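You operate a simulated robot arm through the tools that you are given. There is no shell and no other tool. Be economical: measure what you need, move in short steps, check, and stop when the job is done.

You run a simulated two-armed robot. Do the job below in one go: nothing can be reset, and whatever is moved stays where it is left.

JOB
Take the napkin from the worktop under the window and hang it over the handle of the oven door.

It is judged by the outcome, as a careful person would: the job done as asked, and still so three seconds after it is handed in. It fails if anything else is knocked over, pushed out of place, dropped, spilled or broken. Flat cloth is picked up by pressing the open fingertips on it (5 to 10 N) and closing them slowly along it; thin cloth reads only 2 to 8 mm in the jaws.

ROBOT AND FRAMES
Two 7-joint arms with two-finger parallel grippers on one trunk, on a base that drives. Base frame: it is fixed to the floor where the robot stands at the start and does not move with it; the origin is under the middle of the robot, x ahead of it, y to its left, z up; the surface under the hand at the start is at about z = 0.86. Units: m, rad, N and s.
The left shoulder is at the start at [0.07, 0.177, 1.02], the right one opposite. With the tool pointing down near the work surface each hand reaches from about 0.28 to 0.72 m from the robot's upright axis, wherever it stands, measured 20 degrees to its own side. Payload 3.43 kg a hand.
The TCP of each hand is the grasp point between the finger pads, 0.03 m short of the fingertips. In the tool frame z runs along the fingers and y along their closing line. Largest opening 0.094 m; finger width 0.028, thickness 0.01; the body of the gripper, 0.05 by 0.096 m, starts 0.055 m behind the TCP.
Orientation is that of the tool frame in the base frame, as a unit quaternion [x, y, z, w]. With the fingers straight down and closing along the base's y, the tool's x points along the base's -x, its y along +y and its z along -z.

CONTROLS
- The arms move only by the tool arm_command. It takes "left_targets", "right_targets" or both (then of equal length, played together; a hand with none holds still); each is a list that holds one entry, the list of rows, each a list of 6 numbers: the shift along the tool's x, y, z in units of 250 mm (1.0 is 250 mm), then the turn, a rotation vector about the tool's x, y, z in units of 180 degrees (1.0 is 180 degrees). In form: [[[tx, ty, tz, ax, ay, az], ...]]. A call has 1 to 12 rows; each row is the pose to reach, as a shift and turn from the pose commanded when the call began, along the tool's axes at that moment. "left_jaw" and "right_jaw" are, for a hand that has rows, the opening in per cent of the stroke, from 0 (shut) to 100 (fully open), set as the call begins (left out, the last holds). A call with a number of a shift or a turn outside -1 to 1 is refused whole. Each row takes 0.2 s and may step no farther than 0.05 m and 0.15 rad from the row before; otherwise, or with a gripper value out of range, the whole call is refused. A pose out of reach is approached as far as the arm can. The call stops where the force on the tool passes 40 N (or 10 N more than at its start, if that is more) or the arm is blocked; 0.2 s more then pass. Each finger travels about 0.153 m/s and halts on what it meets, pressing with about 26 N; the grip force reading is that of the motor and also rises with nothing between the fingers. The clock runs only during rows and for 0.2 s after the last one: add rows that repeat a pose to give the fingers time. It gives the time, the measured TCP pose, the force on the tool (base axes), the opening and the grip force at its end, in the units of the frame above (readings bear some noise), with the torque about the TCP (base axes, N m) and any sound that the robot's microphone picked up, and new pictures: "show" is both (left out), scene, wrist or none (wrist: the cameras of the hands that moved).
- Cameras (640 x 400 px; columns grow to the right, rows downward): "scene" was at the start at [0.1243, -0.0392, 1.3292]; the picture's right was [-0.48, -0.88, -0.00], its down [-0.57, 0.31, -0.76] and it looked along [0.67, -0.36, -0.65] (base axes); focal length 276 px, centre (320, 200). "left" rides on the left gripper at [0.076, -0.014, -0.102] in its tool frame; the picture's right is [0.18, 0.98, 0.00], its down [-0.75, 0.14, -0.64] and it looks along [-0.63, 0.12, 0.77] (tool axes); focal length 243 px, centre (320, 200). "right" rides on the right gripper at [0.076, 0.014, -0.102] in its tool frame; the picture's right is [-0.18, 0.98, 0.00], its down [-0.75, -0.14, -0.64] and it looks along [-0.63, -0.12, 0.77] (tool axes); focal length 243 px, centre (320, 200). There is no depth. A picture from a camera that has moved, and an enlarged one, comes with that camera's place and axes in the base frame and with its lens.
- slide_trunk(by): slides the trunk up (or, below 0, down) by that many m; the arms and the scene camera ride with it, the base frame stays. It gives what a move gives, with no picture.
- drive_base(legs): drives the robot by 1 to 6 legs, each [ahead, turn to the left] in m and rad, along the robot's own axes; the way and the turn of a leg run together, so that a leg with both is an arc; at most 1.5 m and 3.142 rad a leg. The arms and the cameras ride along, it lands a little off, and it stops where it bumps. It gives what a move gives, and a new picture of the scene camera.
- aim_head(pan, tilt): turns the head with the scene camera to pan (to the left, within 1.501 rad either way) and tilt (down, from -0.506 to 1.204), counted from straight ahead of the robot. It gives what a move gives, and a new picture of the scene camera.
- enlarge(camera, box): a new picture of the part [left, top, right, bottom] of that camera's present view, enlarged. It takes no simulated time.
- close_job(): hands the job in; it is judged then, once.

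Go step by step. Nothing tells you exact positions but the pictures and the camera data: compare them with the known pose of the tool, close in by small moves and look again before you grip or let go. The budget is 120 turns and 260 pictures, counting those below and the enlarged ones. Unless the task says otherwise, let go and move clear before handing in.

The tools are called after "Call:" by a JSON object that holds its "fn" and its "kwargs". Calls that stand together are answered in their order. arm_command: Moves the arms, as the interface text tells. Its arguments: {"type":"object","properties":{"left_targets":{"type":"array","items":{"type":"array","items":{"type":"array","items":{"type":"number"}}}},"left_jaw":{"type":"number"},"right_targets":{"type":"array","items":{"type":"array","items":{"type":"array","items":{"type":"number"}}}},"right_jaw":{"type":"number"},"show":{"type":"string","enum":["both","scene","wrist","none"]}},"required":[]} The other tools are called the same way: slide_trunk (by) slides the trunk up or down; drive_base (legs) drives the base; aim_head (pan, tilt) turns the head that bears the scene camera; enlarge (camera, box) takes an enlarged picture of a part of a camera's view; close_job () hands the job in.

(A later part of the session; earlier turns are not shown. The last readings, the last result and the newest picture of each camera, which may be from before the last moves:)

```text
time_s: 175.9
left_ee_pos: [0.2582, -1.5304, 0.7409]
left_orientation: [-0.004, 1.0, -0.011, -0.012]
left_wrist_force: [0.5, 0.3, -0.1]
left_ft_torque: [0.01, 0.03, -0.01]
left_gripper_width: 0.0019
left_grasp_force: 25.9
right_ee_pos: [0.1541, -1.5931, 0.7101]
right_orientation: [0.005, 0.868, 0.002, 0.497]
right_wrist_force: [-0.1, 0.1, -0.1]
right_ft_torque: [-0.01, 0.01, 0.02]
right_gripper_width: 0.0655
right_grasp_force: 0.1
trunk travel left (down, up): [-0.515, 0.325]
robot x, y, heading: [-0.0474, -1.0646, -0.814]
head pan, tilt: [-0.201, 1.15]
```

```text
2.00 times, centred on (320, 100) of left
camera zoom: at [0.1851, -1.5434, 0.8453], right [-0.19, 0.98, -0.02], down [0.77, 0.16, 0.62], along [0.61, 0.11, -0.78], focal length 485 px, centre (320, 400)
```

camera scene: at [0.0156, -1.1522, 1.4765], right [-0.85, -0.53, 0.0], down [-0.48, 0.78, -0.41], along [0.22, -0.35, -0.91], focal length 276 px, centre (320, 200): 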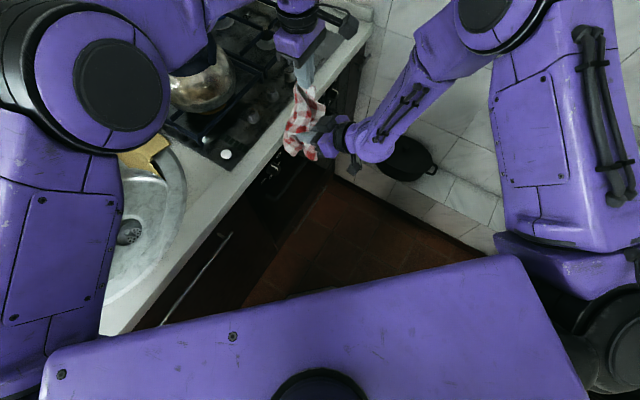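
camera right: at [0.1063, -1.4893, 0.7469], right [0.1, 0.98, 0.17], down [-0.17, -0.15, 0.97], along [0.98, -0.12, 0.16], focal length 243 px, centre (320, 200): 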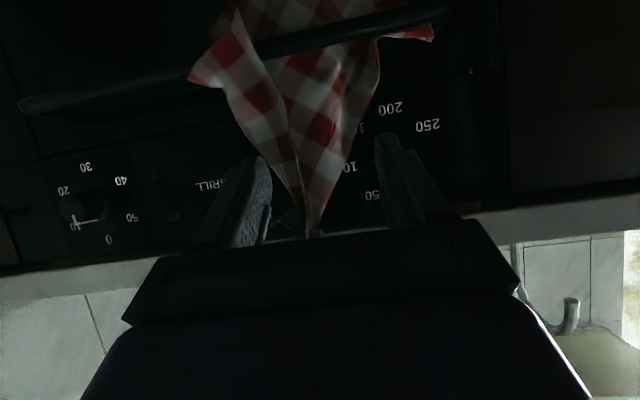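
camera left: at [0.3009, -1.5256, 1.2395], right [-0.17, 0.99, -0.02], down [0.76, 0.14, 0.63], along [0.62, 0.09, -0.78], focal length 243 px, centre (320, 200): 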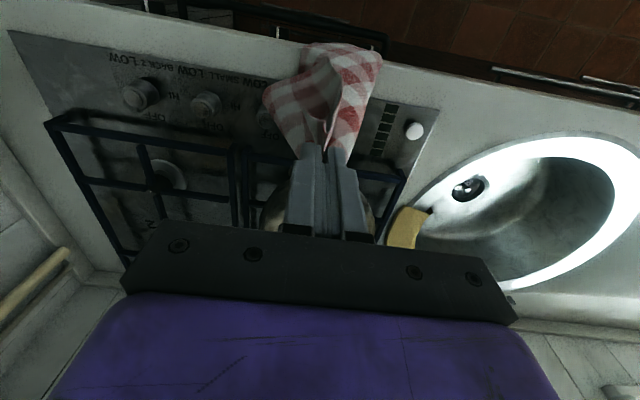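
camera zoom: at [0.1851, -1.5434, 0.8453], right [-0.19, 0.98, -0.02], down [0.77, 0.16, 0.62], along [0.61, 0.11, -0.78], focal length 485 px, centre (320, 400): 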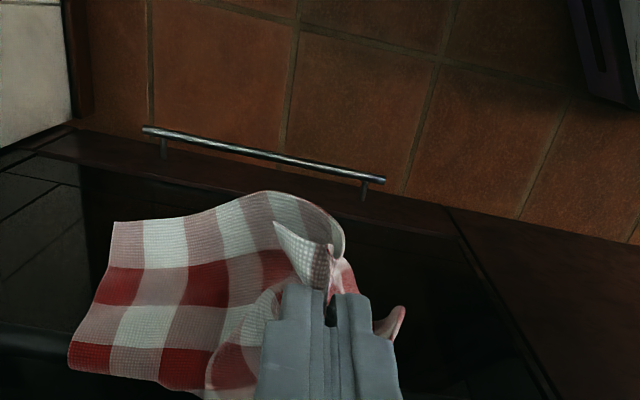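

It's a true drape: the main part hangs behind the bar and the front part comes over it. I release the left hand and withdraw it gently.

Call:
{"fn": "arm_command", "kwargs": {"left_targets": [[[0, 0, 0, 0, 0, 0], [0, 0, 0, 0, 0, 0], [0, 0, 0, 0, 0, 0], [0, 0, -0.04, 0, 0, 0], [0.02, 0, -0.1, 0, 0, 0], [0.04, 0, -0.18, 0, 0, 0], [0.06, 0, -0.28, 0, 0, 0], [0.08, 0, -0.38, 0, 0, 0], [0.08, 0, -0.48, 0, 0, 0]]], "left_jaw": 60, "show": "wrist"}}

Call:
{"fn": "enlarge", "kwargs": {"camera": "right", "box": [260, 0, 440, 160]}}

Call:
{"fn": "enlarge", "kwargs": {"camera": "scene", "box": [160, 60, 320, 200]}}

```text
time_s: 178.1
left_ee_pos: [0.2568, -1.5211, 0.8359]
left_orientation: [-0.023, 0.999, 0.006, -0.039]
left_wrist_force: [0.5, 0.2, 0.4]
left_ft_torque: [-0.03, 0.02, -0.02]
left_gripper_width: 0.0564
left_grasp_force: 0.0
right_ee_pos: [0.1547, -1.5936, 0.7107]
right_orientation: [0.005, 0.868, 0.003, 0.497]
right_wrist_force: [0.3, -1.1, -0.8]
right_ft_torque: [0.0, -0.02, 0.04]
right_gripper_width: 0.0658
right_grasp_force: 0.0
trunk travel left (down, up): [-0.515, 0.325]
robot x, y, heading: [-0.0522, -1.0674, -0.811]
head pan, tilt: [-0.201, 1.15]
stopped in row 9 (left hand): the arm was blocked; the commanded pose is now the measured one
camera left: at [0.1893, -1.5391, 0.9438], right [-0.23, 0.97, 0.03], down [0.8, 0.17, 0.58], along [0.56, 0.16, -0.81], focal length 243 px, centre (320, 200)
```

left: 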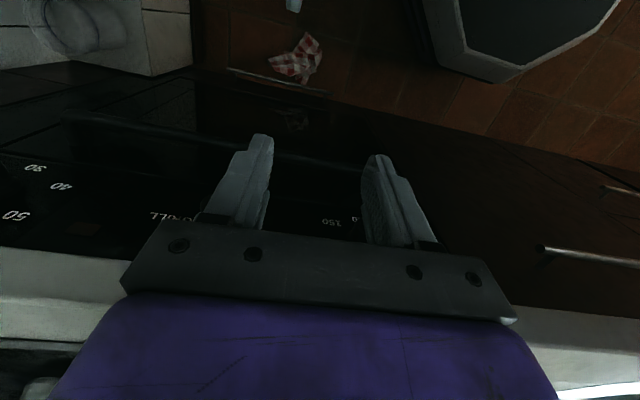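

```text
2.50 times, centred on (350, 80) of right
camera zoom: at [0.0267, -1.5789, 0.6953], right [0.1, 0.98, 0.17], down [-0.17, -0.15, 0.97], along [0.98, -0.12, 0.16], focal length 606 px, centre (245, 500)
```

zoom: 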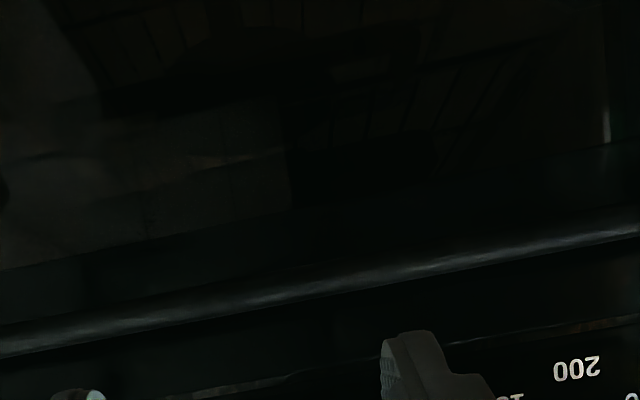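

```text
2.86 times, centred on (240, 130) of scene
camera zoom: at [0.0157, -1.1522, 1.2115], right [-0.85, -0.53, 0.0], down [-0.48, 0.78, -0.41], along [0.22, -0.35, -0.91], focal length 789 px, centre (549, 400)
```

zoom: 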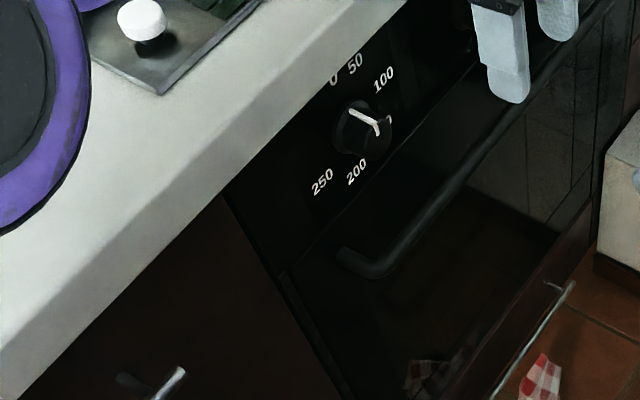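

The napkin slid off the bar and fell to the floor — too much had ended up on the door side. It's retrievable; I raise the trunk and look at where it lies.

Call:
{"fn": "slide_trunk", "kwargs": {"by": 0.2}}

Call:
{"fn": "aim_head", "kwargs": {"pan": -0.1, "tilt": 1.1}}

```text
time_s: 180.3
left_ee_pos: [0.2562, -1.5207, 1.0361]
left_orientation: [-0.023, 0.999, 0.006, -0.04]
left_wrist_force: [0.1, -0.7, 0.6]
left_ft_torque: [0.01, -0.01, -0.02]
left_gripper_width: 0.0563
left_grasp_force: 0.0
right_ee_pos: [0.1542, -1.5945, 0.9085]
right_orientation: [0.003, 0.867, 0.004, 0.498]
right_wrist_force: [0.8, -0.2, 0.6]
right_ft_torque: [0.01, 0.02, -0.02]
right_gripper_width: 0.0656
right_grasp_force: 0.1
trunk travel left (down, up): [-0.715, 0.125]
robot x, y, heading: [-0.0494, -1.0676, -0.813]
head pan, tilt: [-0.201, 1.15]
```

```text
time_s: 180.9
left_ee_pos: [0.2558, -1.5207, 1.0372]
left_orientation: [-0.022, 0.999, 0.006, -0.039]
left_wrist_force: [0.3, 0.4, -0.1]
left_ft_torque: [-0.02, -0.01, 0.03]
left_gripper_width: 0.0564
left_grasp_force: 0.2
right_ee_pos: [0.1546, -1.594, 0.9085]
right_orientation: [0.005, 0.868, 0.003, 0.497]
right_wrist_force: [-0.4, -0.1, 0.3]
right_ft_torque: [0.01, 0.02, 0.02]
right_gripper_width: 0.0659
right_grasp_force: 0.0
trunk travel left (down, up): [-0.715, 0.125]
robot x, y, heading: [-0.0542, -1.0664, -0.818]
head pan, tilt: [-0.099, 1.1]
camera scene: at [0.0224, -1.1519, 1.4145], right [-0.79, -0.61, 0.0], down [-0.54, 0.71, -0.45], along [0.28, -0.36, -0.89], focal length 276 px, centre (320, 200)
```

scene: 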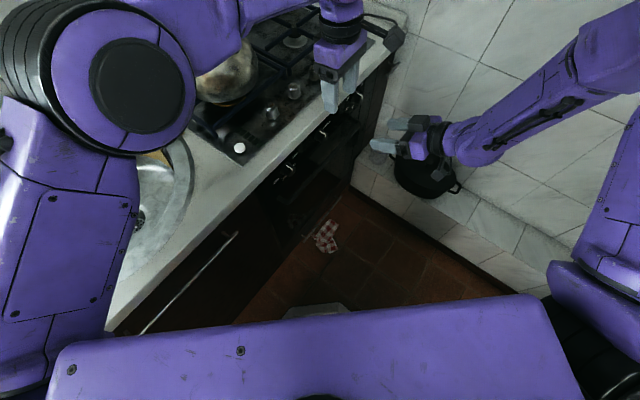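

Call:
{"fn": "enlarge", "kwargs": {"camera": "scene", "box": [285, 205, 365, 265]}}

```text
6.67 times, centred on (325, 235) of scene
camera zoom: at [0.0224, -1.1519, 1.4145], right [-0.79, -0.61, 0.0], down [-0.54, 0.71, -0.45], along [0.28, -0.36, -0.89], focal length 1841 px, centre (287, -33)
```

zoom: 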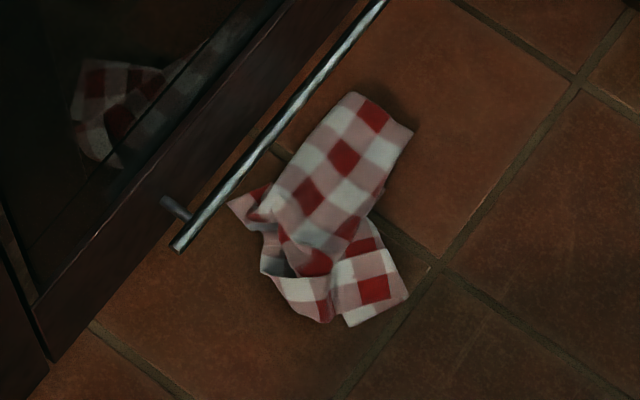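

The napkin lies on the floor near (0.26, −1.58). I turn right so the left elbow is clear of the counter before lowering the trunk, and level the right gripper.

Call:
{"fn": "drive_base", "kwargs": {"legs": [[0, -0.5]]}}

Call:
{"fn": "aim_head", "kwargs": {"pan": -0.6, "tilt": 0.9}}

```text
time_s: 182.8
left_ee_pos: [0.0067, -1.6113, 1.0387]
left_orientation: [0.22, 0.975, 0.016, -0.038]
left_wrist_force: [0.2, 0.4, -0.2]
left_ft_torque: [0.0, -0.01, 0.02]
left_gripper_width: 0.0562
left_grasp_force: 0.1
right_ee_pos: [-0.118, -1.6288, 0.9093]
right_orientation: [0.214, 0.841, -0.117, 0.483]
right_wrist_force: [0.4, 0.2, -0.2]
right_ft_torque: [0.02, 0.01, -0.03]
right_gripper_width: 0.0658
right_grasp_force: 0.0
trunk travel left (down, up): [-0.715, 0.125]
robot x, y, heading: [-0.0515, -1.0659, -1.306]
head pan, tilt: [-0.099, 1.1]
camera scene: at [-0.0267, -1.1758, 1.4146], right [-0.99, -0.17, 0.0], down [-0.15, 0.88, -0.45], along [0.08, -0.45, -0.89], focal length 276 px, centre (320, 200)
```

scene: 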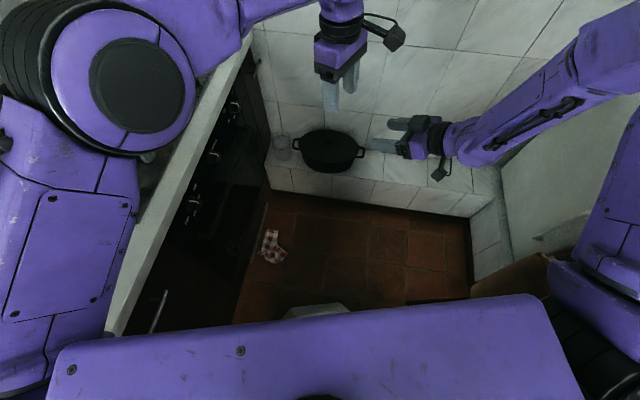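

```text
time_s: 183.7
left_ee_pos: [0.007, -1.6114, 1.0373]
left_orientation: [0.22, 0.975, 0.015, -0.037]
left_wrist_force: [0.6, -0.7, -0.7]
left_ft_torque: [0.01, -0.01, -0.01]
left_gripper_width: 0.0564
left_grasp_force: 0.1
right_ee_pos: [-0.1171, -1.6285, 0.9092]
right_orientation: [0.215, 0.841, -0.117, 0.482]
right_wrist_force: [0.9, 0.0, -0.1]
right_ft_torque: [0.01, 0.02, 0.0]
right_gripper_width: 0.0659
right_grasp_force: 0.0
trunk travel left (down, up): [-0.715, 0.125]
robot x, y, heading: [-0.0476, -1.0666, -1.303]
head pan, tilt: [-0.6, 0.901]
camera scene: at [-0.0618, -1.185, 1.4284], right [-0.95, 0.33, 0.0], down [0.26, 0.74, -0.62], along [-0.2, -0.59, -0.78], focal length 276 px, centre (320, 200)
```

scene: 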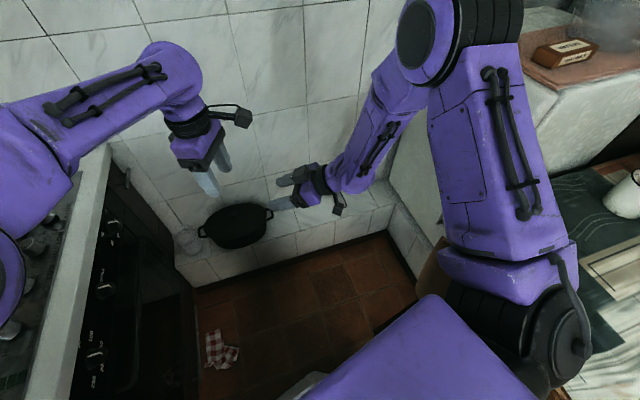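

Right elbow is high and clear. I raise the left hand 0.22 m relative to the trunk (so its elbow stays above the counter), and straighten the right gripper.

Call:
{"fn": "arm_command", "kwargs": {"left_targets": [[[0, 0, -0.08, 0, 0, 0], [0, 0, -0.16, 0, 0, 0], [0, 0, -0.24, 0, 0, 0], [0, 0, -0.32, 0, 0, 0], [0, 0, -0.4, 0, 0, 0], [0, 0, -0.48, 0, 0, 0], [0, 0, -0.56, 0, 0, 0], [0, 0, -0.64, 0, 0, 0], [0, 0, -0.72, 0, 0, 0], [0, 0, -0.8, 0, 0, 0], [0, 0, -0.88, 0, 0, 0]]], "right_targets": [[[0, 0, 0, 0, 0.03, 0], [0, 0, 0, 0, 0.06, 0], [0, 0, 0, 0, 0.09, 0], [0, 0, 0, 0, 0.12, 0], [0, 0, 0, 0, 0.15, 0], [0, 0, 0, 0, 0.18, 0], [0, 0, 0, 0, 0.21, 0], [0, 0, 0, 0, 0.24, 0], [0, 0, 0, 0, 0.27, 0], [0, 0, 0, 0, 0.3, 0], [0, 0, 0, 0, 0.33, 0]]], "right_jaw": 60, "show": "none"}}

Call:
{"fn": "drive_base", "kwargs": {"legs": [[0, 0.4]]}}

```text
time_s: 186.1
left_ee_pos: [0.0291, -1.5951, 1.2261]
left_orientation: [0.218, 0.975, 0.015, -0.039]
left_wrist_force: [-0.9, -0.8, -0.1]
left_ft_torque: [-0.02, -0.02, 0.0]
left_gripper_width: 0.0565
left_grasp_force: 0.2
left hand out of reach, approached as far as the arm can: row 7, 8, 9, 10, 11
right_ee_pos: [-0.1221, -1.6315, 0.912]
right_orientation: [0.261, 0.965, 0.012, 0.021]
right_wrist_force: [0.3, 0.0, 0.1]
right_ft_torque: [-0.03, 0.03, 0.0]
right_gripper_width: 0.0562
right_grasp_force: 0.1
trunk travel left (down, up): [-0.715, 0.125]
robot x, y, heading: [-0.0522, -1.0615, -1.302]
head pan, tilt: [-0.6, 0.901]
```

```text
time_s: 187.7
left_ee_pos: [0.2265, -1.5258, 1.2212]
left_orientation: [0.023, 0.999, 0.011, -0.039]
left_wrist_force: [-1.0, -0.9, 0.9]
left_ft_torque: [0.07, -0.03, 0.05]
left_gripper_width: 0.0564
left_grasp_force: 0.0
right_ee_pos: [0.0957, -1.6171, 0.9092]
right_orientation: [0.067, 0.997, 0.017, 0.015]
right_wrist_force: [-0.4, 0.6, -1.0]
right_ft_torque: [-0.03, -0.05, -0.01]
right_gripper_width: 0.0563
right_grasp_force: 0.1
trunk travel left (down, up): [-0.715, 0.125]
robot x, y, heading: [-0.0495, -1.0657, -0.913]
head pan, tilt: [-0.6, 0.901]
camera scene: at [-0.0158, -1.1807, 1.4283], right [-1.0, -0.06, 0.0], down [-0.05, 0.78, -0.62], along [0.04, -0.62, -0.78], focal length 276 px, centre (320, 200)
```

scene: 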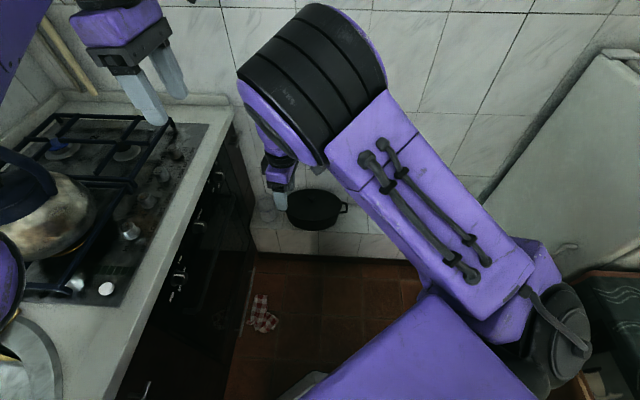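

The left elbow would still be over the counter. I back away slightly and turn so it clears, then look at the left side.

Call:
{"fn": "drive_base", "kwargs": {"legs": [[-0.06, 0], [0, -0.3]]}}

Call:
{"fn": "aim_head", "kwargs": {"pan": 0.45, "tilt": 0.95}}

```text
time_s: 189.6
left_ee_pos: [0.0438, -1.5387, 1.2244]
left_orientation: [0.171, 0.984, 0.016, -0.039]
left_wrist_force: [-0.4, -0.1, -0.2]
left_ft_torque: [0.0, -0.02, -0.01]
left_gripper_width: 0.0565
left_grasp_force: 0.1
right_ee_pos: [-0.1094, -1.5892, 0.9092]
right_orientation: [0.217, 0.976, 0.016, 0.017]
right_wrist_force: [-0.2, -0.2, 0.0]
right_ft_torque: [-0.01, 0.03, -0.01]
right_gripper_width: 0.0563
right_grasp_force: 0.1
trunk travel left (down, up): [-0.715, 0.125]
robot x, y, heading: [-0.0877, -1.0179, -1.211]
head pan, tilt: [-0.6, 0.901]
camera scene: at [-0.0859, -1.139, 1.4283], right [-0.97, 0.24, 0.0], down [0.19, 0.76, -0.62], along [-0.15, -0.6, -0.78], focal length 276 px, centre (320, 200)
```

scene: 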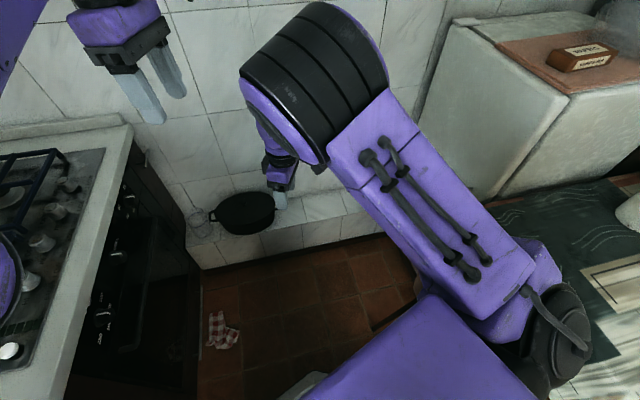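

```text
time_s: 190.9
left_ee_pos: [0.043, -1.5384, 1.2236]
left_orientation: [0.17, 0.985, 0.016, -0.037]
left_wrist_force: [-0.2, -0.2, -0.5]
left_ft_torque: [0.01, 0.0, -0.02]
left_gripper_width: 0.0561
left_grasp_force: 0.1
right_ee_pos: [-0.1086, -1.5891, 0.9095]
right_orientation: [0.218, 0.976, 0.016, 0.019]
right_wrist_force: [0.3, -0.5, 0.0]
right_ft_torque: [0.02, 0.05, 0.04]
right_gripper_width: 0.0564
right_grasp_force: 0.0
trunk travel left (down, up): [-0.715, 0.125]
robot x, y, heading: [-0.0896, -1.0219, -1.211]
head pan, tilt: [0.45, 0.949]
camera scene: at [-0.0169, -1.115, 1.4248], right [-0.69, -0.72, 0.0], down [-0.59, 0.56, -0.58], along [0.42, -0.4, -0.81], focal length 276 px, centre (320, 200)
```

scene: 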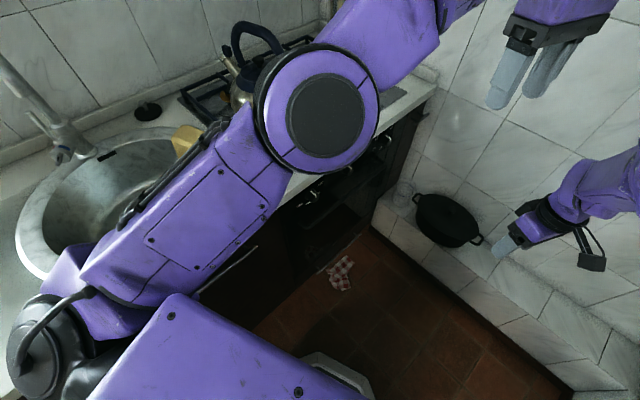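

The left elbow is now clear of the counter (x up to ~0.29). I lower the trunk in steps.

Call:
{"fn": "slide_trunk", "kwargs": {"by": -0.25}}

Call:
{"fn": "slide_trunk", "kwargs": {"by": -0.25}}

```text
time_s: 193.5
left_ee_pos: [0.0436, -1.5383, 0.9737]
left_orientation: [0.169, 0.985, 0.015, -0.038]
left_wrist_force: [-0.1, 0.1, 0.3]
left_ft_torque: [0.01, 0.01, 0.01]
left_gripper_width: 0.0566
left_grasp_force: 0.0
right_ee_pos: [-0.1101, -1.5894, 0.6595]
right_orientation: [0.218, 0.976, 0.015, 0.019]
right_wrist_force: [0.4, -0.1, -0.8]
right_ft_torque: [-0.02, 0.01, -0.01]
right_gripper_width: 0.0564
right_grasp_force: 0.0
trunk travel left (down, up): [-0.465, 0.375]
robot x, y, heading: [-0.0878, -1.0181, -1.209]
head pan, tilt: [0.45, 0.949]
```

```text
time_s: 196.1
left_ee_pos: [0.0436, -1.5384, 0.7234]
left_orientation: [0.171, 0.984, 0.015, -0.038]
left_wrist_force: [-0.5, 0.0, 0.5]
left_ft_torque: [0.02, -0.02, -0.03]
left_gripper_width: 0.0563
left_grasp_force: 0.1
right_ee_pos: [-0.1081, -1.5892, 0.4101]
right_orientation: [0.218, 0.976, 0.015, 0.018]
right_wrist_force: [-0.3, -1.0, 0.6]
right_ft_torque: [0.04, 0.0, -0.03]
right_gripper_width: 0.0562
right_grasp_force: 0.0
trunk travel left (down, up): [-0.215, 0.625]
robot x, y, heading: [-0.0847, -1.0187, -1.21]
head pan, tilt: [0.45, 0.949]
```

I first lower the right hand, then move it toward the napkin, passing well below the left hand.

Call:
{"fn": "arm_command", "kwargs": {"right_targets": [[[0, 0, 0.08, 0, 0, 0], [0, 0, 0.16, 0, 0, 0], [0, 0, 0.24, 0, 0, 0], [0, 0, 0.32, 0, 0, 0], [0, 0, 0.4, 0, 0, 0], [0, 0, 0.48, 0, 0, 0], [0, 0, 0.56, 0, 0, 0], [0, 0, 0.64, 0, 0, 0], [0, 0, 0.72, 0, 0, 0]]], "show": "none"}}

Call:
{"fn": "arm_command", "kwargs": {"right_targets": [[[-0.08, 0.04, 0, 0, 0, 0], [-0.16, 0.09, 0, 0, 0, 0], [-0.24, 0.13, 0, 0, 0, 0], [-0.32, 0.175, 0, 0, 0, 0], [-0.4, 0.22, 0, 0, 0, 0], [-0.48, 0.26, 0, 0, 0, 0], [-0.56, 0.305, 0, 0, 0, 0], [-0.64, 0.35, 0, 0, 0, 0], [-0.72, 0.39, 0, 0, 0, 0], [-0.8, 0.435, 0, 0, 0, 0], [-0.88, 0.48, 0, 0, 0, 0], [-0.96, 0.5, 0, 0, 0, 0]]], "show": "both"}}

```text
time_s: 198.1
left_ee_pos: [0.0435, -1.5388, 0.7246]
left_orientation: [0.17, 0.985, 0.015, -0.038]
left_wrist_force: [0.8, -0.7, 0.3]
left_ft_torque: [0.02, -0.03, 0.04]
left_gripper_width: 0.0563
left_grasp_force: 0.0
right_ee_pos: [-0.1, -1.5853, 0.2316]
right_orientation: [0.218, 0.976, 0.016, 0.018]
right_wrist_force: [-0.2, 0.3, 1.0]
right_ft_torque: [-0.02, 0.01, 0.01]
right_gripper_width: 0.0565
right_grasp_force: 0.0
trunk travel left (down, up): [-0.215, 0.625]
robot x, y, heading: [-0.0855, -1.0182, -1.207]
head pan, tilt: [0.45, 0.949]
```

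```text
time_s: 200.7
left_ee_pos: [0.0438, -1.5387, 0.7237]
left_orientation: [0.171, 0.984, 0.016, -0.038]
left_wrist_force: [-0.2, 0.0, 0.1]
left_ft_torque: [0.02, -0.04, -0.01]
left_gripper_width: 0.0562
left_grasp_force: 0.0
right_ee_pos: [0.0389, -1.621, 0.2245]
right_orientation: [0.217, 0.976, 0.019, 0.022]
right_wrist_force: [0.2, -0.4, 0.1]
right_ft_torque: [0.04, -0.02, 0.01]
right_gripper_width: 0.0563
right_grasp_force: 0.1
right hand out of reach, approached as far as the arm can: row 6, 7, 8, 9, 10, 11, 12
trunk travel left (down, up): [-0.215, 0.625]
robot x, y, heading: [-0.0845, -1.0165, -1.21]
head pan, tilt: [0.45, 0.949]
camera scene: at [-0.0166, -1.1147, 0.9248], right [-0.69, -0.72, 0.0], down [-0.59, 0.56, -0.58], along [0.42, -0.4, -0.81], focal length 276 px, centre (320, 200)
camera right: at [-0.0304, -1.5785, 0.3244], right [0.58, 0.81, 0.05], down [0.59, -0.46, 0.66], along [0.56, -0.35, -0.75], focal length 243 px, centre (320, 200)
```

scene: 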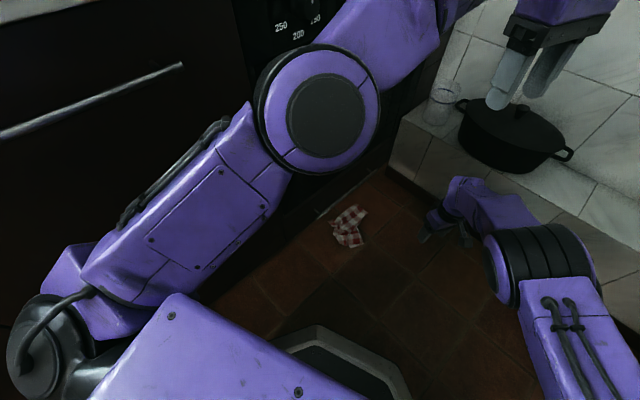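
right: 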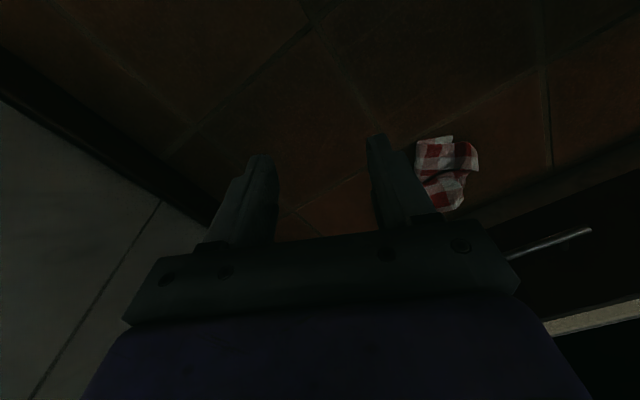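

The right arm is at its crossing limit, but the low trunk makes the napkin comfortable for the left arm. I move the right hand back and lower the left toward the napkin.

Call:
{"fn": "arm_command", "kwargs": {"right_targets": [[[0.08, -0.02, -0.02, 0, 0, 0], [0.16, -0.04, -0.04, 0, 0, 0], [0.24, -0.08, -0.06, 0, 0, 0], [0.32, -0.12, -0.08, 0, 0, 0], [0.4, -0.16, -0.1, 0, 0, 0], [0.48, -0.2, -0.1, 0, 0, 0], [0.56, -0.24, -0.1, 0, 0, 0], [0.64, -0.28, -0.1, 0, 0, 0]]], "show": "none"}}

Call:
{"fn": "arm_command", "kwargs": {"left_targets": [[[-0.03, 0.01, 0.08, 0, 0, 0], [-0.06, 0.02, 0.16, 0, 0, 0], [-0.1, 0.03, 0.24, 0, 0, 0], [-0.14, 0.04, 0.32, 0, 0, 0], [-0.18, 0.05, 0.4, 0, 0, 0], [-0.22, 0.06, 0.48, 0, 0, 0], [-0.27, 0.07, 0.56, 0, 0, 0], [-0.32, 0.08, 0.64, 0, 0, 0], [-0.37, 0.09, 0.72, 0, 0, 0], [-0.42, 0.1, 0.8, 0, 0, 0], [-0.47, 0.11, 0.88, 0, 0, 0]]], "left_jaw": 60, "show": "scene"}}

```text
time_s: 202.5
left_ee_pos: [0.0441, -1.5387, 0.7256]
left_orientation: [0.171, 0.984, 0.015, -0.038]
left_wrist_force: [-0.3, 0.7, -0.1]
left_ft_torque: [0.0, -0.05, 0.01]
left_gripper_width: 0.0563
left_grasp_force: 0.0
right_ee_pos: [-0.1326, -1.6206, 0.2412]
right_orientation: [0.217, 0.976, 0.015, 0.018]
right_wrist_force: [0.2, 0.6, 0.0]
right_ft_torque: [0.02, 0.01, 0.01]
right_gripper_width: 0.0564
right_grasp_force: 0.1
trunk travel left (down, up): [-0.215, 0.625]
robot x, y, heading: [-0.0873, -1.0237, -1.207]
head pan, tilt: [0.45, 0.949]
```

```text
time_s: 204.9
left_ee_pos: [0.1494, -1.54, 0.4938]
left_orientation: [0.171, 0.984, 0.016, -0.039]
left_wrist_force: [0.0, 0.2, 0.3]
left_ft_torque: [0.01, 0.01, 0.01]
left_gripper_width: 0.0563
left_grasp_force: 0.1
right_ee_pos: [-0.1324, -1.6188, 0.2405]
right_orientation: [0.217, 0.976, 0.015, 0.019]
right_wrist_force: [-0.7, 1.2, 0.3]
right_ft_torque: [0.02, 0.01, 0.0]
right_gripper_width: 0.0565
right_grasp_force: 0.0
trunk travel left (down, up): [-0.215, 0.625]
robot x, y, heading: [-0.087, -1.019, -1.213]
head pan, tilt: [0.45, 0.949]
camera scene: at [-0.0166, -1.115, 0.9248], right [-0.69, -0.72, 0.0], down [-0.59, 0.56, -0.58], along [0.42, -0.4, -0.81], focal length 276 px, centre (320, 200)
```

scene: 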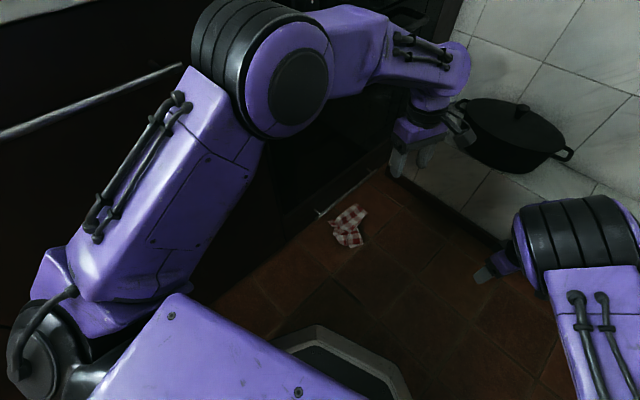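

The elbow is close to a cabinet handle, but reaching lower straightens the arm and draws it in. I continue straight down first and check.

Call:
{"fn": "arm_command", "kwargs": {"left_targets": [[[0, 0, 0.08, 0, 0, 0], [0, 0, 0.16, 0, 0, 0], [0, 0, 0.24, 0, 0, 0], [0, 0, 0.32, 0, 0, 0], [0, 0, 0.4, 0, 0, 0], [0, 0, 0.48, 0, 0, 0], [0, 0, 0.56, 0, 0, 0], [0, 0, 0.64, 0, 0, 0], [0, 0, 0.72, 0, 0, 0], [0, 0, 0.8, 0, 0, 0], [0, 0, 0.88, 0, 0, 0], [0, 0, 0.96, 0, 0, 0]]], "show": "both"}}

```text
time_s: 207.5
left_ee_pos: [0.1298, -1.531, 0.2571]
left_orientation: [0.171, 0.984, 0.015, -0.038]
left_wrist_force: [-0.2, 0.0, -0.1]
left_ft_torque: [-0.01, 0.0, -0.01]
left_gripper_width: 0.0562
left_grasp_force: 0.1
right_ee_pos: [-0.1326, -1.619, 0.241]
right_orientation: [0.217, 0.976, 0.015, 0.019]
right_wrist_force: [0.1, 0.1, 0.7]
right_ft_torque: [0.02, -0.01, -0.06]
right_gripper_width: 0.0565
right_grasp_force: 0.1
trunk travel left (down, up): [-0.215, 0.625]
robot x, y, heading: [-0.0893, -1.0212, -1.206]
head pan, tilt: [0.45, 0.949]
camera scene: at [-0.0166, -1.1149, 0.9248], right [-0.69, -0.72, 0.0], down [-0.59, 0.56, -0.58], along [0.42, -0.4, -0.81], focal length 276 px, centre (320, 200)
camera left: at [0.0607, -1.5238, 0.3644], right [0.16, 0.99, 0.03], down [0.8, -0.15, 0.58], along [0.58, -0.07, -0.81], focal length 243 px, centre (320, 200)
```

scene: 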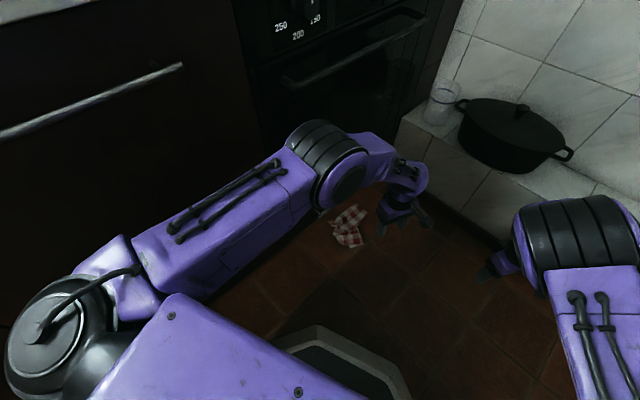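
left: 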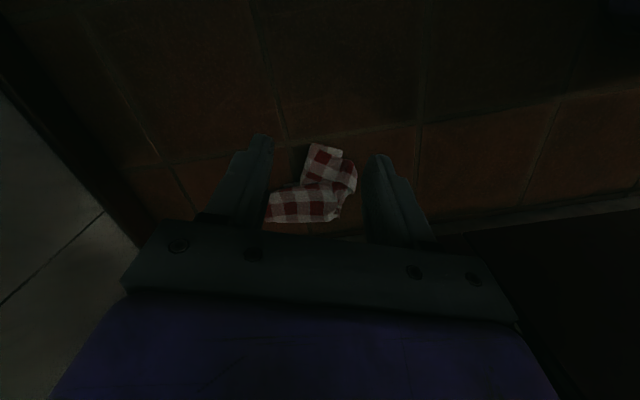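

Call:
{"fn": "enlarge", "kwargs": {"camera": "left", "box": [250, 130, 370, 230]}}

```text
4.00 times, centred on (310, 180) of left
camera zoom: at [0.0607, -1.5238, 0.3644], right [0.16, 0.99, 0.03], down [0.8, -0.15, 0.58], along [0.58, -0.07, -0.81], focal length 970 px, centre (360, 280)
```

zoom: 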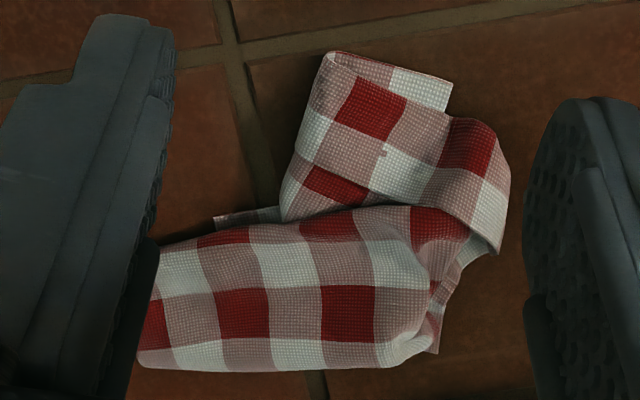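

I can see a real corner at about (0.228, −1.504). I bring the left fingertips just above it, 2 cm inward, with a smaller opening.

Call:
{"fn": "arm_command", "kwargs": {"left_targets": [[[-0.05, 0.025, 0.08, 0, 0, 0], [-0.1, 0.05, 0.16, 0, 0, 0], [-0.15, 0.075, 0.24, 0, 0, 0], [-0.2, 0.1, 0.32, 0, 0, 0], [-0.25, 0.125, 0.4, 0, 0, 0], [-0.3, 0.15, 0.48, 0, 0, 0], [-0.35, 0.175, 0.56, 0, 0, 0], [-0.408, 0.2, 0.64, 0, 0, 0], [-0.408, 0.2, 0.72, 0, 0, 0], [-0.408, 0.2, 0.72, 0, 0, 0]]], "left_jaw": 40, "show": "wrist"}}

```text
time_s: 209.7
left_ee_pos: [0.2362, -1.4949, 0.084]
left_orientation: [0.17, 0.985, 0.015, -0.038]
left_wrist_force: [-1.3, -0.2, -0.5]
left_ft_torque: [0.02, 0.04, -0.03]
left_gripper_width: 0.0376
left_grasp_force: 0.1
left hand out of reach, approached as far as the arm can: row 8, 9, 10
right_ee_pos: [-0.1322, -1.6187, 0.242]
right_orientation: [0.217, 0.976, 0.015, 0.018]
right_wrist_force: [-0.6, -0.2, 0.7]
right_ft_torque: [0.0, -0.01, 0.01]
right_gripper_width: 0.0568
right_grasp_force: 0.0
trunk travel left (down, up): [-0.215, 0.625]
robot x, y, heading: [-0.0882, -1.0198, -1.207]
head pan, tilt: [0.45, 0.949]
camera left: at [0.1679, -1.4874, 0.1922], right [0.16, 0.99, 0.03], down [0.8, -0.15, 0.58], along [0.58, -0.07, -0.81], focal length 243 px, centre (320, 200)
```

left: 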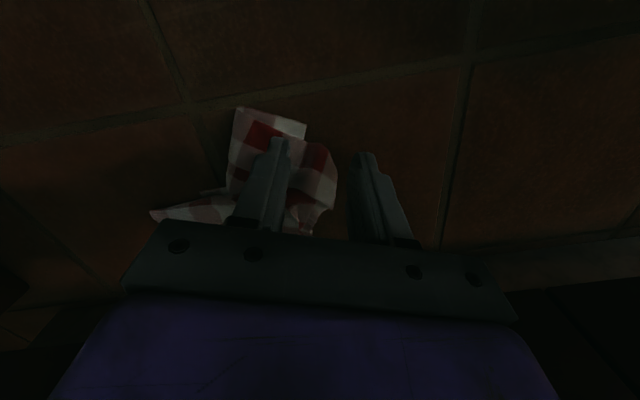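

Call:
{"fn": "slide_trunk", "kwargs": {"by": -0.035}}

Call:
{"fn": "arm_command", "kwargs": {"left_targets": [[[-0.035, -0.04, 0, 0, 0, 0], [-0.068, -0.084, 0, 0, 0, 0], [-0.068, -0.084, 0.02, 0, 0, 0], [-0.068, -0.084, 0.04, 0, 0, 0], [-0.068, -0.084, 0.04, 0, 0, 0]]], "show": "wrist"}}

```text
time_s: 210.4
left_ee_pos: [0.237, -1.4963, 0.0486]
left_orientation: [0.171, 0.984, 0.015, -0.039]
left_wrist_force: [0.4, -0.3, -0.9]
left_ft_torque: [0.01, 0.0, -0.01]
left_gripper_width: 0.0373
left_grasp_force: 0.1
right_ee_pos: [-0.1325, -1.6191, 0.2067]
right_orientation: [0.216, 0.976, 0.016, 0.019]
right_wrist_force: [1.2, 0.2, 0.1]
right_ft_torque: [-0.02, -0.01, -0.03]
right_gripper_width: 0.0564
right_grasp_force: 0.0
trunk travel left (down, up): [-0.18, 0.66]
robot x, y, heading: [-0.0869, -1.0208, -1.214]
head pan, tilt: [0.45, 0.949]
```

```text
time_s: 211.7
left_ee_pos: [0.2459, -1.4998, 0.0578]
left_orientation: [0.17, 0.985, 0.015, -0.038]
left_wrist_force: [-0.2, 0.3, 0.3]
left_ft_torque: [-0.01, -0.04, -0.03]
left_gripper_width: 0.0379
left_grasp_force: 0.0
left hand out of reach, approached as far as the arm can: row 1, 2, 3, 4, 5
right_ee_pos: [-0.1329, -1.619, 0.2066]
right_orientation: [0.217, 0.976, 0.016, 0.018]
right_wrist_force: [-0.4, -0.5, 0.5]
right_ft_torque: [0.01, 0.04, -0.05]
right_gripper_width: 0.0565
right_grasp_force: 0.0
trunk travel left (down, up): [-0.18, 0.66]
robot x, y, heading: [-0.0885, -1.0179, -1.208]
head pan, tilt: [0.45, 0.949]
camera left: at [0.1767, -1.4922, 0.1663], right [0.16, 0.99, 0.03], down [0.8, -0.15, 0.58], along [0.58, -0.07, -0.81], focal length 243 px, centre (320, 200)
```

left: 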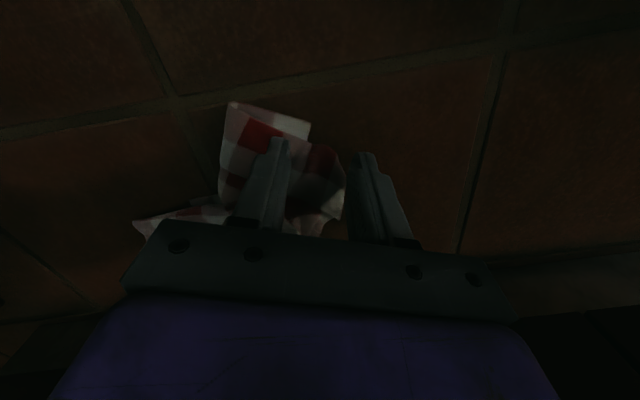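

The arm is at full stretch; I drive forward 3 cm, which shifts the hand onto the corner and gives it slack.

Call:
{"fn": "drive_base", "kwargs": {"legs": [[0.03, 0]]}}

Call:
{"fn": "arm_command", "kwargs": {"left_targets": [[[0.02, 0, 0.04, 0, 0, 0], [0.04, 0, 0.08, 0, 0, 0], [0.04, 0, 0.1, 0, 0, 0], [0.04, 0, 0.1, 0, 0, 0]]], "show": "wrist"}}

```text
time_s: 212.5
left_ee_pos: [0.257, -1.5303, 0.0589]
left_orientation: [0.17, 0.985, 0.015, -0.039]
left_wrist_force: [-0.3, 0.6, 0.2]
left_ft_torque: [0.0, 0.02, -0.02]
left_gripper_width: 0.0379
left_grasp_force: 0.0
right_ee_pos: [-0.1215, -1.6473, 0.2069]
right_orientation: [0.218, 0.976, 0.016, 0.018]
right_wrist_force: [-0.4, -0.5, 0.6]
right_ft_torque: [-0.02, 0.0, -0.02]
right_gripper_width: 0.0565
right_grasp_force: 0.0
trunk travel left (down, up): [-0.18, 0.66]
robot x, y, heading: [-0.0746, -1.044, -1.216]
head pan, tilt: [0.45, 0.949]
camera scene: at [-0.0059, -1.1434, 0.8898], right [-0.69, -0.72, 0.0], down [-0.59, 0.56, -0.58], along [0.42, -0.4, -0.81], focal length 276 px, centre (320, 200)
```

scene: 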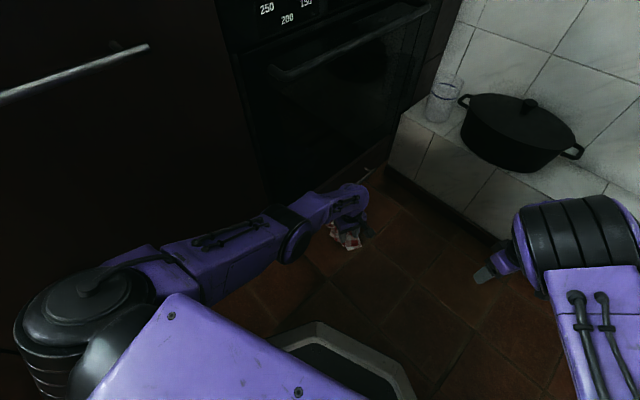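

```text
time_s: 213.5
left_ee_pos: [0.2467, -1.5175, 0.0395]
left_orientation: [0.169, 0.985, 0.015, -0.039]
left_wrist_force: [-0.6, -0.6, 0.7]
left_ft_torque: [-0.02, 0.03, 0.0]
left_gripper_width: 0.0374
left_grasp_force: 0.0
left hand out of reach, approached as far as the arm can: row 1, 2, 3, 4
right_ee_pos: [-0.1237, -1.6473, 0.2064]
right_orientation: [0.218, 0.976, 0.015, 0.019]
right_wrist_force: [-0.2, 0.1, 0.0]
right_ft_torque: [-0.01, 0.01, 0.03]
right_gripper_width: 0.0563
right_grasp_force: 0.1
trunk travel left (down, up): [-0.18, 0.66]
robot x, y, heading: [-0.077, -1.0494, -1.211]
head pan, tilt: [0.45, 0.949]
camera left: at [0.1784, -1.5089, 0.1474], right [0.16, 0.99, 0.03], down [0.8, -0.15, 0.58], along [0.58, -0.07, -0.81], focal length 243 px, centre (320, 200)
```

left: 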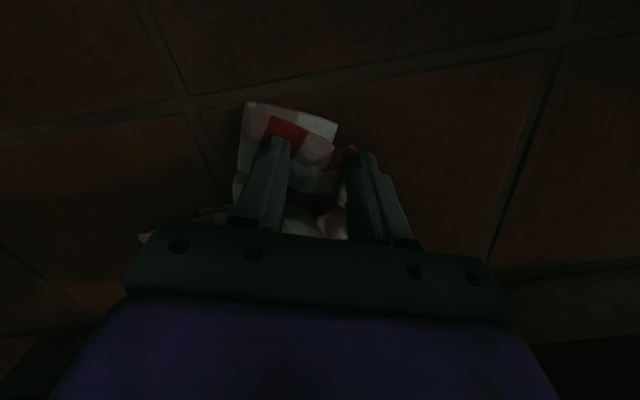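

The fingers straddle the corner strip. I press down with the trunk by small steps.

Call:
{"fn": "slide_trunk", "kwargs": {"by": -0.01}}

```text
time_s: 214.1
left_ee_pos: [0.2481, -1.52, 0.0333]
left_orientation: [0.171, 0.984, 0.013, -0.037]
left_wrist_force: [-4.6, 6.4, 29.1]
left_ft_torque: [-0.37, 0.02, -0.08]
left_gripper_width: 0.0351
left_grasp_force: 0.0
right_ee_pos: [-0.1234, -1.6467, 0.198]
right_orientation: [0.218, 0.976, 0.014, 0.019]
right_wrist_force: [-0.1, 0.8, 0.0]
right_ft_torque: [-0.01, 0.0, 0.0]
right_gripper_width: 0.0565
right_grasp_force: 0.0
trunk travel left (down, up): [-0.17, 0.67]
robot x, y, heading: [-0.0792, -1.0482, -1.212]
head pan, tilt: [0.45, 0.949]
```

Call:
{"fn": "slide_trunk", "kwargs": {"by": 0.002}}

Call:
{"fn": "arm_command", "kwargs": {"left_targets": [[[0, 0, 0, 0, 0, 0], [0, 0, 0, 0, 0, 0]]], "left_jaw": 28, "show": "none"}}

Call:
{"fn": "arm_command", "kwargs": {"left_targets": [[[0, 0, 0, 0, 0, 0], [0, 0, 0, 0, 0, 0]]], "left_jaw": 16, "show": "none"}}

Call:
{"fn": "arm_command", "kwargs": {"left_targets": [[[0, 0, 0, 0, 0, 0], [0, 0, 0, 0, 0, 0], [0, 0, 0, 0, 0, 0]]], "left_jaw": 0, "show": "none"}}

```text
time_s: 214.6
left_ee_pos: [0.2469, -1.5177, 0.0329]
left_orientation: [0.171, 0.985, 0.013, -0.037]
left_wrist_force: [-3.7, 2.1, 22.8]
left_ft_torque: [-0.44, 0.02, -0.05]
left_gripper_width: 0.0364
left_grasp_force: 0.0
right_ee_pos: [-0.1228, -1.6464, 0.1999]
right_orientation: [0.218, 0.976, 0.015, 0.018]
right_wrist_force: [-0.4, -0.7, 0.2]
right_ft_torque: [-0.01, -0.03, 0.0]
right_gripper_width: 0.0563
right_grasp_force: 0.0
trunk travel left (down, up): [-0.172, 0.668]
robot x, y, heading: [-0.0742, -1.0486, -1.212]
head pan, tilt: [0.45, 0.949]
```

```text
time_s: 215.2
left_ee_pos: [0.2482, -1.5175, 0.0328]
left_orientation: [0.17, 0.985, 0.014, -0.036]
left_wrist_force: [-1.9, 1.3, 23.8]
left_ft_torque: [-0.32, -0.07, -0.02]
left_gripper_width: 0.025
left_grasp_force: 0.2
right_ee_pos: [-0.1227, -1.6483, 0.1998]
right_orientation: [0.219, 0.975, 0.015, 0.02]
right_wrist_force: [0.0, -0.5, -0.3]
right_ft_torque: [0.0, -0.01, 0.01]
right_gripper_width: 0.0565
right_grasp_force: 0.0
trunk travel left (down, up): [-0.172, 0.668]
robot x, y, heading: [-0.0761, -1.0485, -1.207]
head pan, tilt: [0.45, 0.949]
```

```text
time_s: 215.8
left_ee_pos: [0.2483, -1.5174, 0.0344]
left_orientation: [0.171, 0.985, 0.014, -0.037]
left_wrist_force: [-1.6, 3.6, 26.0]
left_ft_torque: [-0.13, -0.12, 0.03]
left_gripper_width: 0.0133
left_grasp_force: 0.0
right_ee_pos: [-0.1231, -1.6474, 0.2004]
right_orientation: [0.218, 0.976, 0.015, 0.02]
right_wrist_force: [0.3, -0.7, 0.5]
right_ft_torque: [0.04, 0.02, -0.04]
right_gripper_width: 0.0563
right_grasp_force: 0.0
trunk travel left (down, up): [-0.172, 0.668]
robot x, y, heading: [-0.0786, -1.0455, -1.212]
head pan, tilt: [0.45, 0.949]
```

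```text
time_s: 216.6
left_ee_pos: [0.2483, -1.5174, 0.0336]
left_orientation: [0.17, 0.985, 0.013, -0.037]
left_wrist_force: [-3.8, -8.1, 21.8]
left_ft_torque: [-0.39, 0.0, -0.07]
left_gripper_width: 0.0067
left_grasp_force: 25.8
right_ee_pos: [-0.1228, -1.6479, 0.1991]
right_orientation: [0.218, 0.976, 0.015, 0.019]
right_wrist_force: [0.4, 0.1, -0.2]
right_ft_torque: [0.01, 0.03, -0.03]
right_gripper_width: 0.0563
right_grasp_force: 0.0
trunk travel left (down, up): [-0.172, 0.668]
robot x, y, heading: [-0.0755, -1.0472, -1.21]
head pan, tilt: [0.45, 0.949]
```

Gripped (6.7 mm). I lift with the trunk and draw the hand a little toward the room.

Call:
{"fn": "slide_trunk", "kwargs": {"by": 0.12}}

Call:
{"fn": "arm_command", "kwargs": {"left_targets": [[[0.06, 0, -0.06, 0, 0, 0], [0.12, 0, -0.12, 0, 0, 0], [0.18, 0, -0.2, 0, 0, 0], [0.24, 0, -0.28, 0, 0, 0], [0.3, 0, -0.36, 0, 0, 0], [0.34, 0, -0.44, 0, 0, 0], [0.36, 0, -0.52, 0, 0, 0], [0.36, 0, -0.6, 0, 0, 0], [0.36, 0, -0.68, 0, 0, 0], [0.36, 0, -0.76, 0, 0, 0]]], "show": "both"}}

```text
time_s: 218.1
left_ee_pos: [0.2476, -1.5164, 0.1504]
left_orientation: [0.17, 0.985, 0.015, -0.038]
left_wrist_force: [-1.0, 0.2, 0.4]
left_ft_torque: [0.03, 0.0, 0.0]
left_gripper_width: 0.0061
left_grasp_force: 25.9
right_ee_pos: [-0.1226, -1.6489, 0.3177]
right_orientation: [0.217, 0.976, 0.016, 0.018]
right_wrist_force: [0.3, 0.2, 0.1]
right_ft_torque: [0.01, -0.01, 0.02]
right_gripper_width: 0.0562
right_grasp_force: 0.1
trunk travel left (down, up): [-0.292, 0.548]
robot x, y, heading: [-0.0755, -1.0449, -1.214]
head pan, tilt: [0.45, 0.949]
```

```text
time_s: 220.3
left_ee_pos: [0.1792, -1.6029, 0.2991]
left_orientation: [0.17, 0.985, 0.015, -0.039]
left_wrist_force: [-0.8, 0.1, -0.4]
left_ft_torque: [-0.02, 0.03, 0.05]
left_gripper_width: 0.006
left_grasp_force: 25.4
left hand out of reach, approached as far as the arm can: row 1, 2, 3, 4, 5, 6, 7, 8, 9, 10
right_ee_pos: [-0.123, -1.6473, 0.3185]
right_orientation: [0.218, 0.976, 0.016, 0.019]
right_wrist_force: [0.9, 0.1, -0.1]
right_ft_torque: [-0.01, 0.01, 0.02]
right_gripper_width: 0.0563
right_grasp_force: 0.2
trunk travel left (down, up): [-0.292, 0.548]
robot x, y, heading: [-0.0763, -1.0465, -1.212]
head pan, tilt: [0.45, 0.949]
camera scene: at [-0.0061, -1.1433, 1.0018], right [-0.69, -0.72, 0.0], down [-0.59, 0.56, -0.58], along [0.42, -0.4, -0.81], focal length 276 px, centre (320, 200)
camera left: at [0.111, -1.5944, 0.4085], right [0.16, 0.99, 0.03], down [0.8, -0.15, 0.58], along [0.58, -0.07, -0.81], focal length 243 px, centre (320, 200)
```

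scene: 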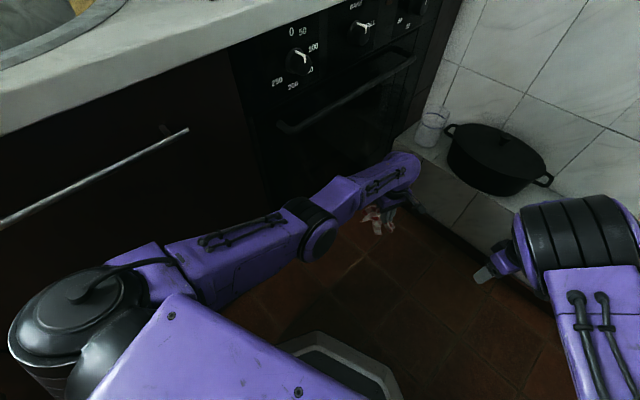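
left: 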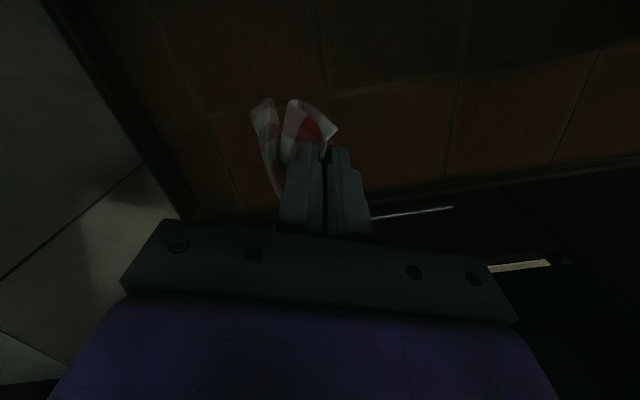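

Holding well. I raise the trunk the rest of the way.

Call:
{"fn": "slide_trunk", "kwargs": {"by": 0.27}}

Call:
{"fn": "slide_trunk", "kwargs": {"by": 0.26}}

Call:
{"fn": "arm_command", "kwargs": {"left_targets": [[[0, 0, -0.08, 0, 0, 0], [0, 0, -0.16, 0, 0, 0], [0, 0, -0.24, 0, 0, 0], [0, 0, -0.32, 0, 0, 0], [0, 0, -0.4, 0, 0, 0], [0, 0, -0.48, 0, 0, 0], [0, 0, -0.56, 0, 0, 0], [0, 0, -0.64, 0, 0, 0], [0, 0, -0.72, 0, 0, 0], [0, 0, -0.8, 0, 0, 0], [0, 0, -0.88, 0, 0, 0], [0, 0, -0.96, 0, 0, 0]]], "right_targets": [[[0, 0, -0.08, 0, 0, 0], [0, 0, -0.16, 0, 0, 0], [0, 0, -0.24, 0, 0, 0], [0, 0, -0.32, 0, 0, 0], [0, 0, -0.4, 0, 0, 0], [0, 0, -0.48, 0, 0, 0], [0, 0, -0.56, 0, 0, 0], [0, 0, -0.64, 0, 0, 0], [0, 0, -0.72, 0, 0, 0], [0, 0, -0.8, 0, 0, 0], [0, 0, -0.88, 0, 0, 0], [0, 0, -0.96, 0, 0, 0]]], "show": "scene"}}

```text
time_s: 223.0
left_ee_pos: [0.1804, -1.6026, 0.5693]
left_orientation: [0.17, 0.985, 0.015, -0.038]
left_wrist_force: [-0.6, 0.3, -0.2]
left_ft_torque: [-0.01, -0.01, -0.01]
left_gripper_width: 0.006
left_grasp_force: 25.8
right_ee_pos: [-0.123, -1.6486, 0.5881]
right_orientation: [0.218, 0.976, 0.016, 0.018]
right_wrist_force: [-0.2, 0.4, 0.3]
right_ft_torque: [-0.02, 0.03, 0.02]
right_gripper_width: 0.0564
right_grasp_force: 0.0
trunk travel left (down, up): [-0.562, 0.278]
robot x, y, heading: [-0.0779, -1.0462, -1.208]
head pan, tilt: [0.45, 0.949]
```

```text
time_s: 225.7
left_ee_pos: [0.1815, -1.6031, 0.8286]
left_orientation: [0.17, 0.985, 0.016, -0.038]
left_wrist_force: [-0.1, 0.1, 0.6]
left_ft_torque: [0.01, -0.02, 0.02]
left_gripper_width: 0.006
left_grasp_force: 25.9
right_ee_pos: [-0.123, -1.6485, 0.8491]
right_orientation: [0.218, 0.976, 0.015, 0.019]
right_wrist_force: [0.4, -0.1, -0.3]
right_ft_torque: [0.02, -0.01, 0.0]
right_gripper_width: 0.0565
right_grasp_force: 0.0
trunk travel left (down, up): [-0.822, 0.018]
robot x, y, heading: [-0.0808, -1.047, -1.212]
head pan, tilt: [0.45, 0.949]
```

```text
time_s: 228.3
left_ee_pos: [0.1971, -1.642, 1.0715]
left_orientation: [0.171, 0.984, 0.016, -0.039]
left_wrist_force: [-0.1, 0.3, -0.6]
left_ft_torque: [0.04, -0.01, 0.0]
left_gripper_width: 0.0064
left_grasp_force: 25.8
left hand out of reach, approached as far as the arm can: row 1, 2, 3, 4, 5, 6, 7, 8, 9, 10, 11, 12
right_ee_pos: [-0.1466, -1.6495, 1.0714]
right_orientation: [0.231, 0.972, 0.034, 0.015]
right_wrist_force: [-0.3, 0.4, -0.9]
right_ft_torque: [0.01, -0.05, -0.01]
right_gripper_width: 0.0564
right_grasp_force: 0.0
trunk travel left (down, up): [-0.822, 0.018]
robot x, y, heading: [-0.0781, -1.0452, -1.215]
head pan, tilt: [0.45, 0.949]
camera scene: at [-0.0062, -1.1429, 1.5318], right [-0.69, -0.72, 0.0], down [-0.59, 0.56, -0.58], along [0.42, -0.4, -0.81], focal length 276 px, centre (320, 200)
```

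scene: 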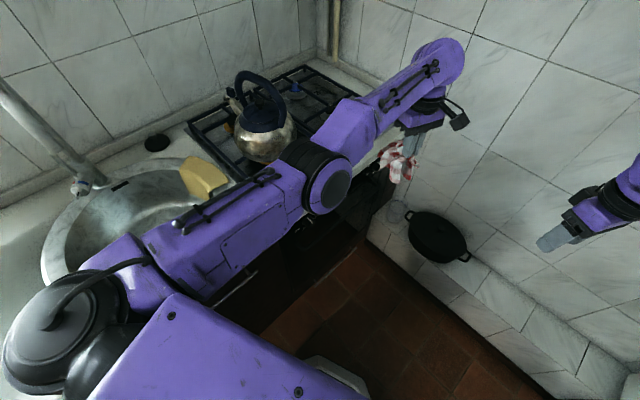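

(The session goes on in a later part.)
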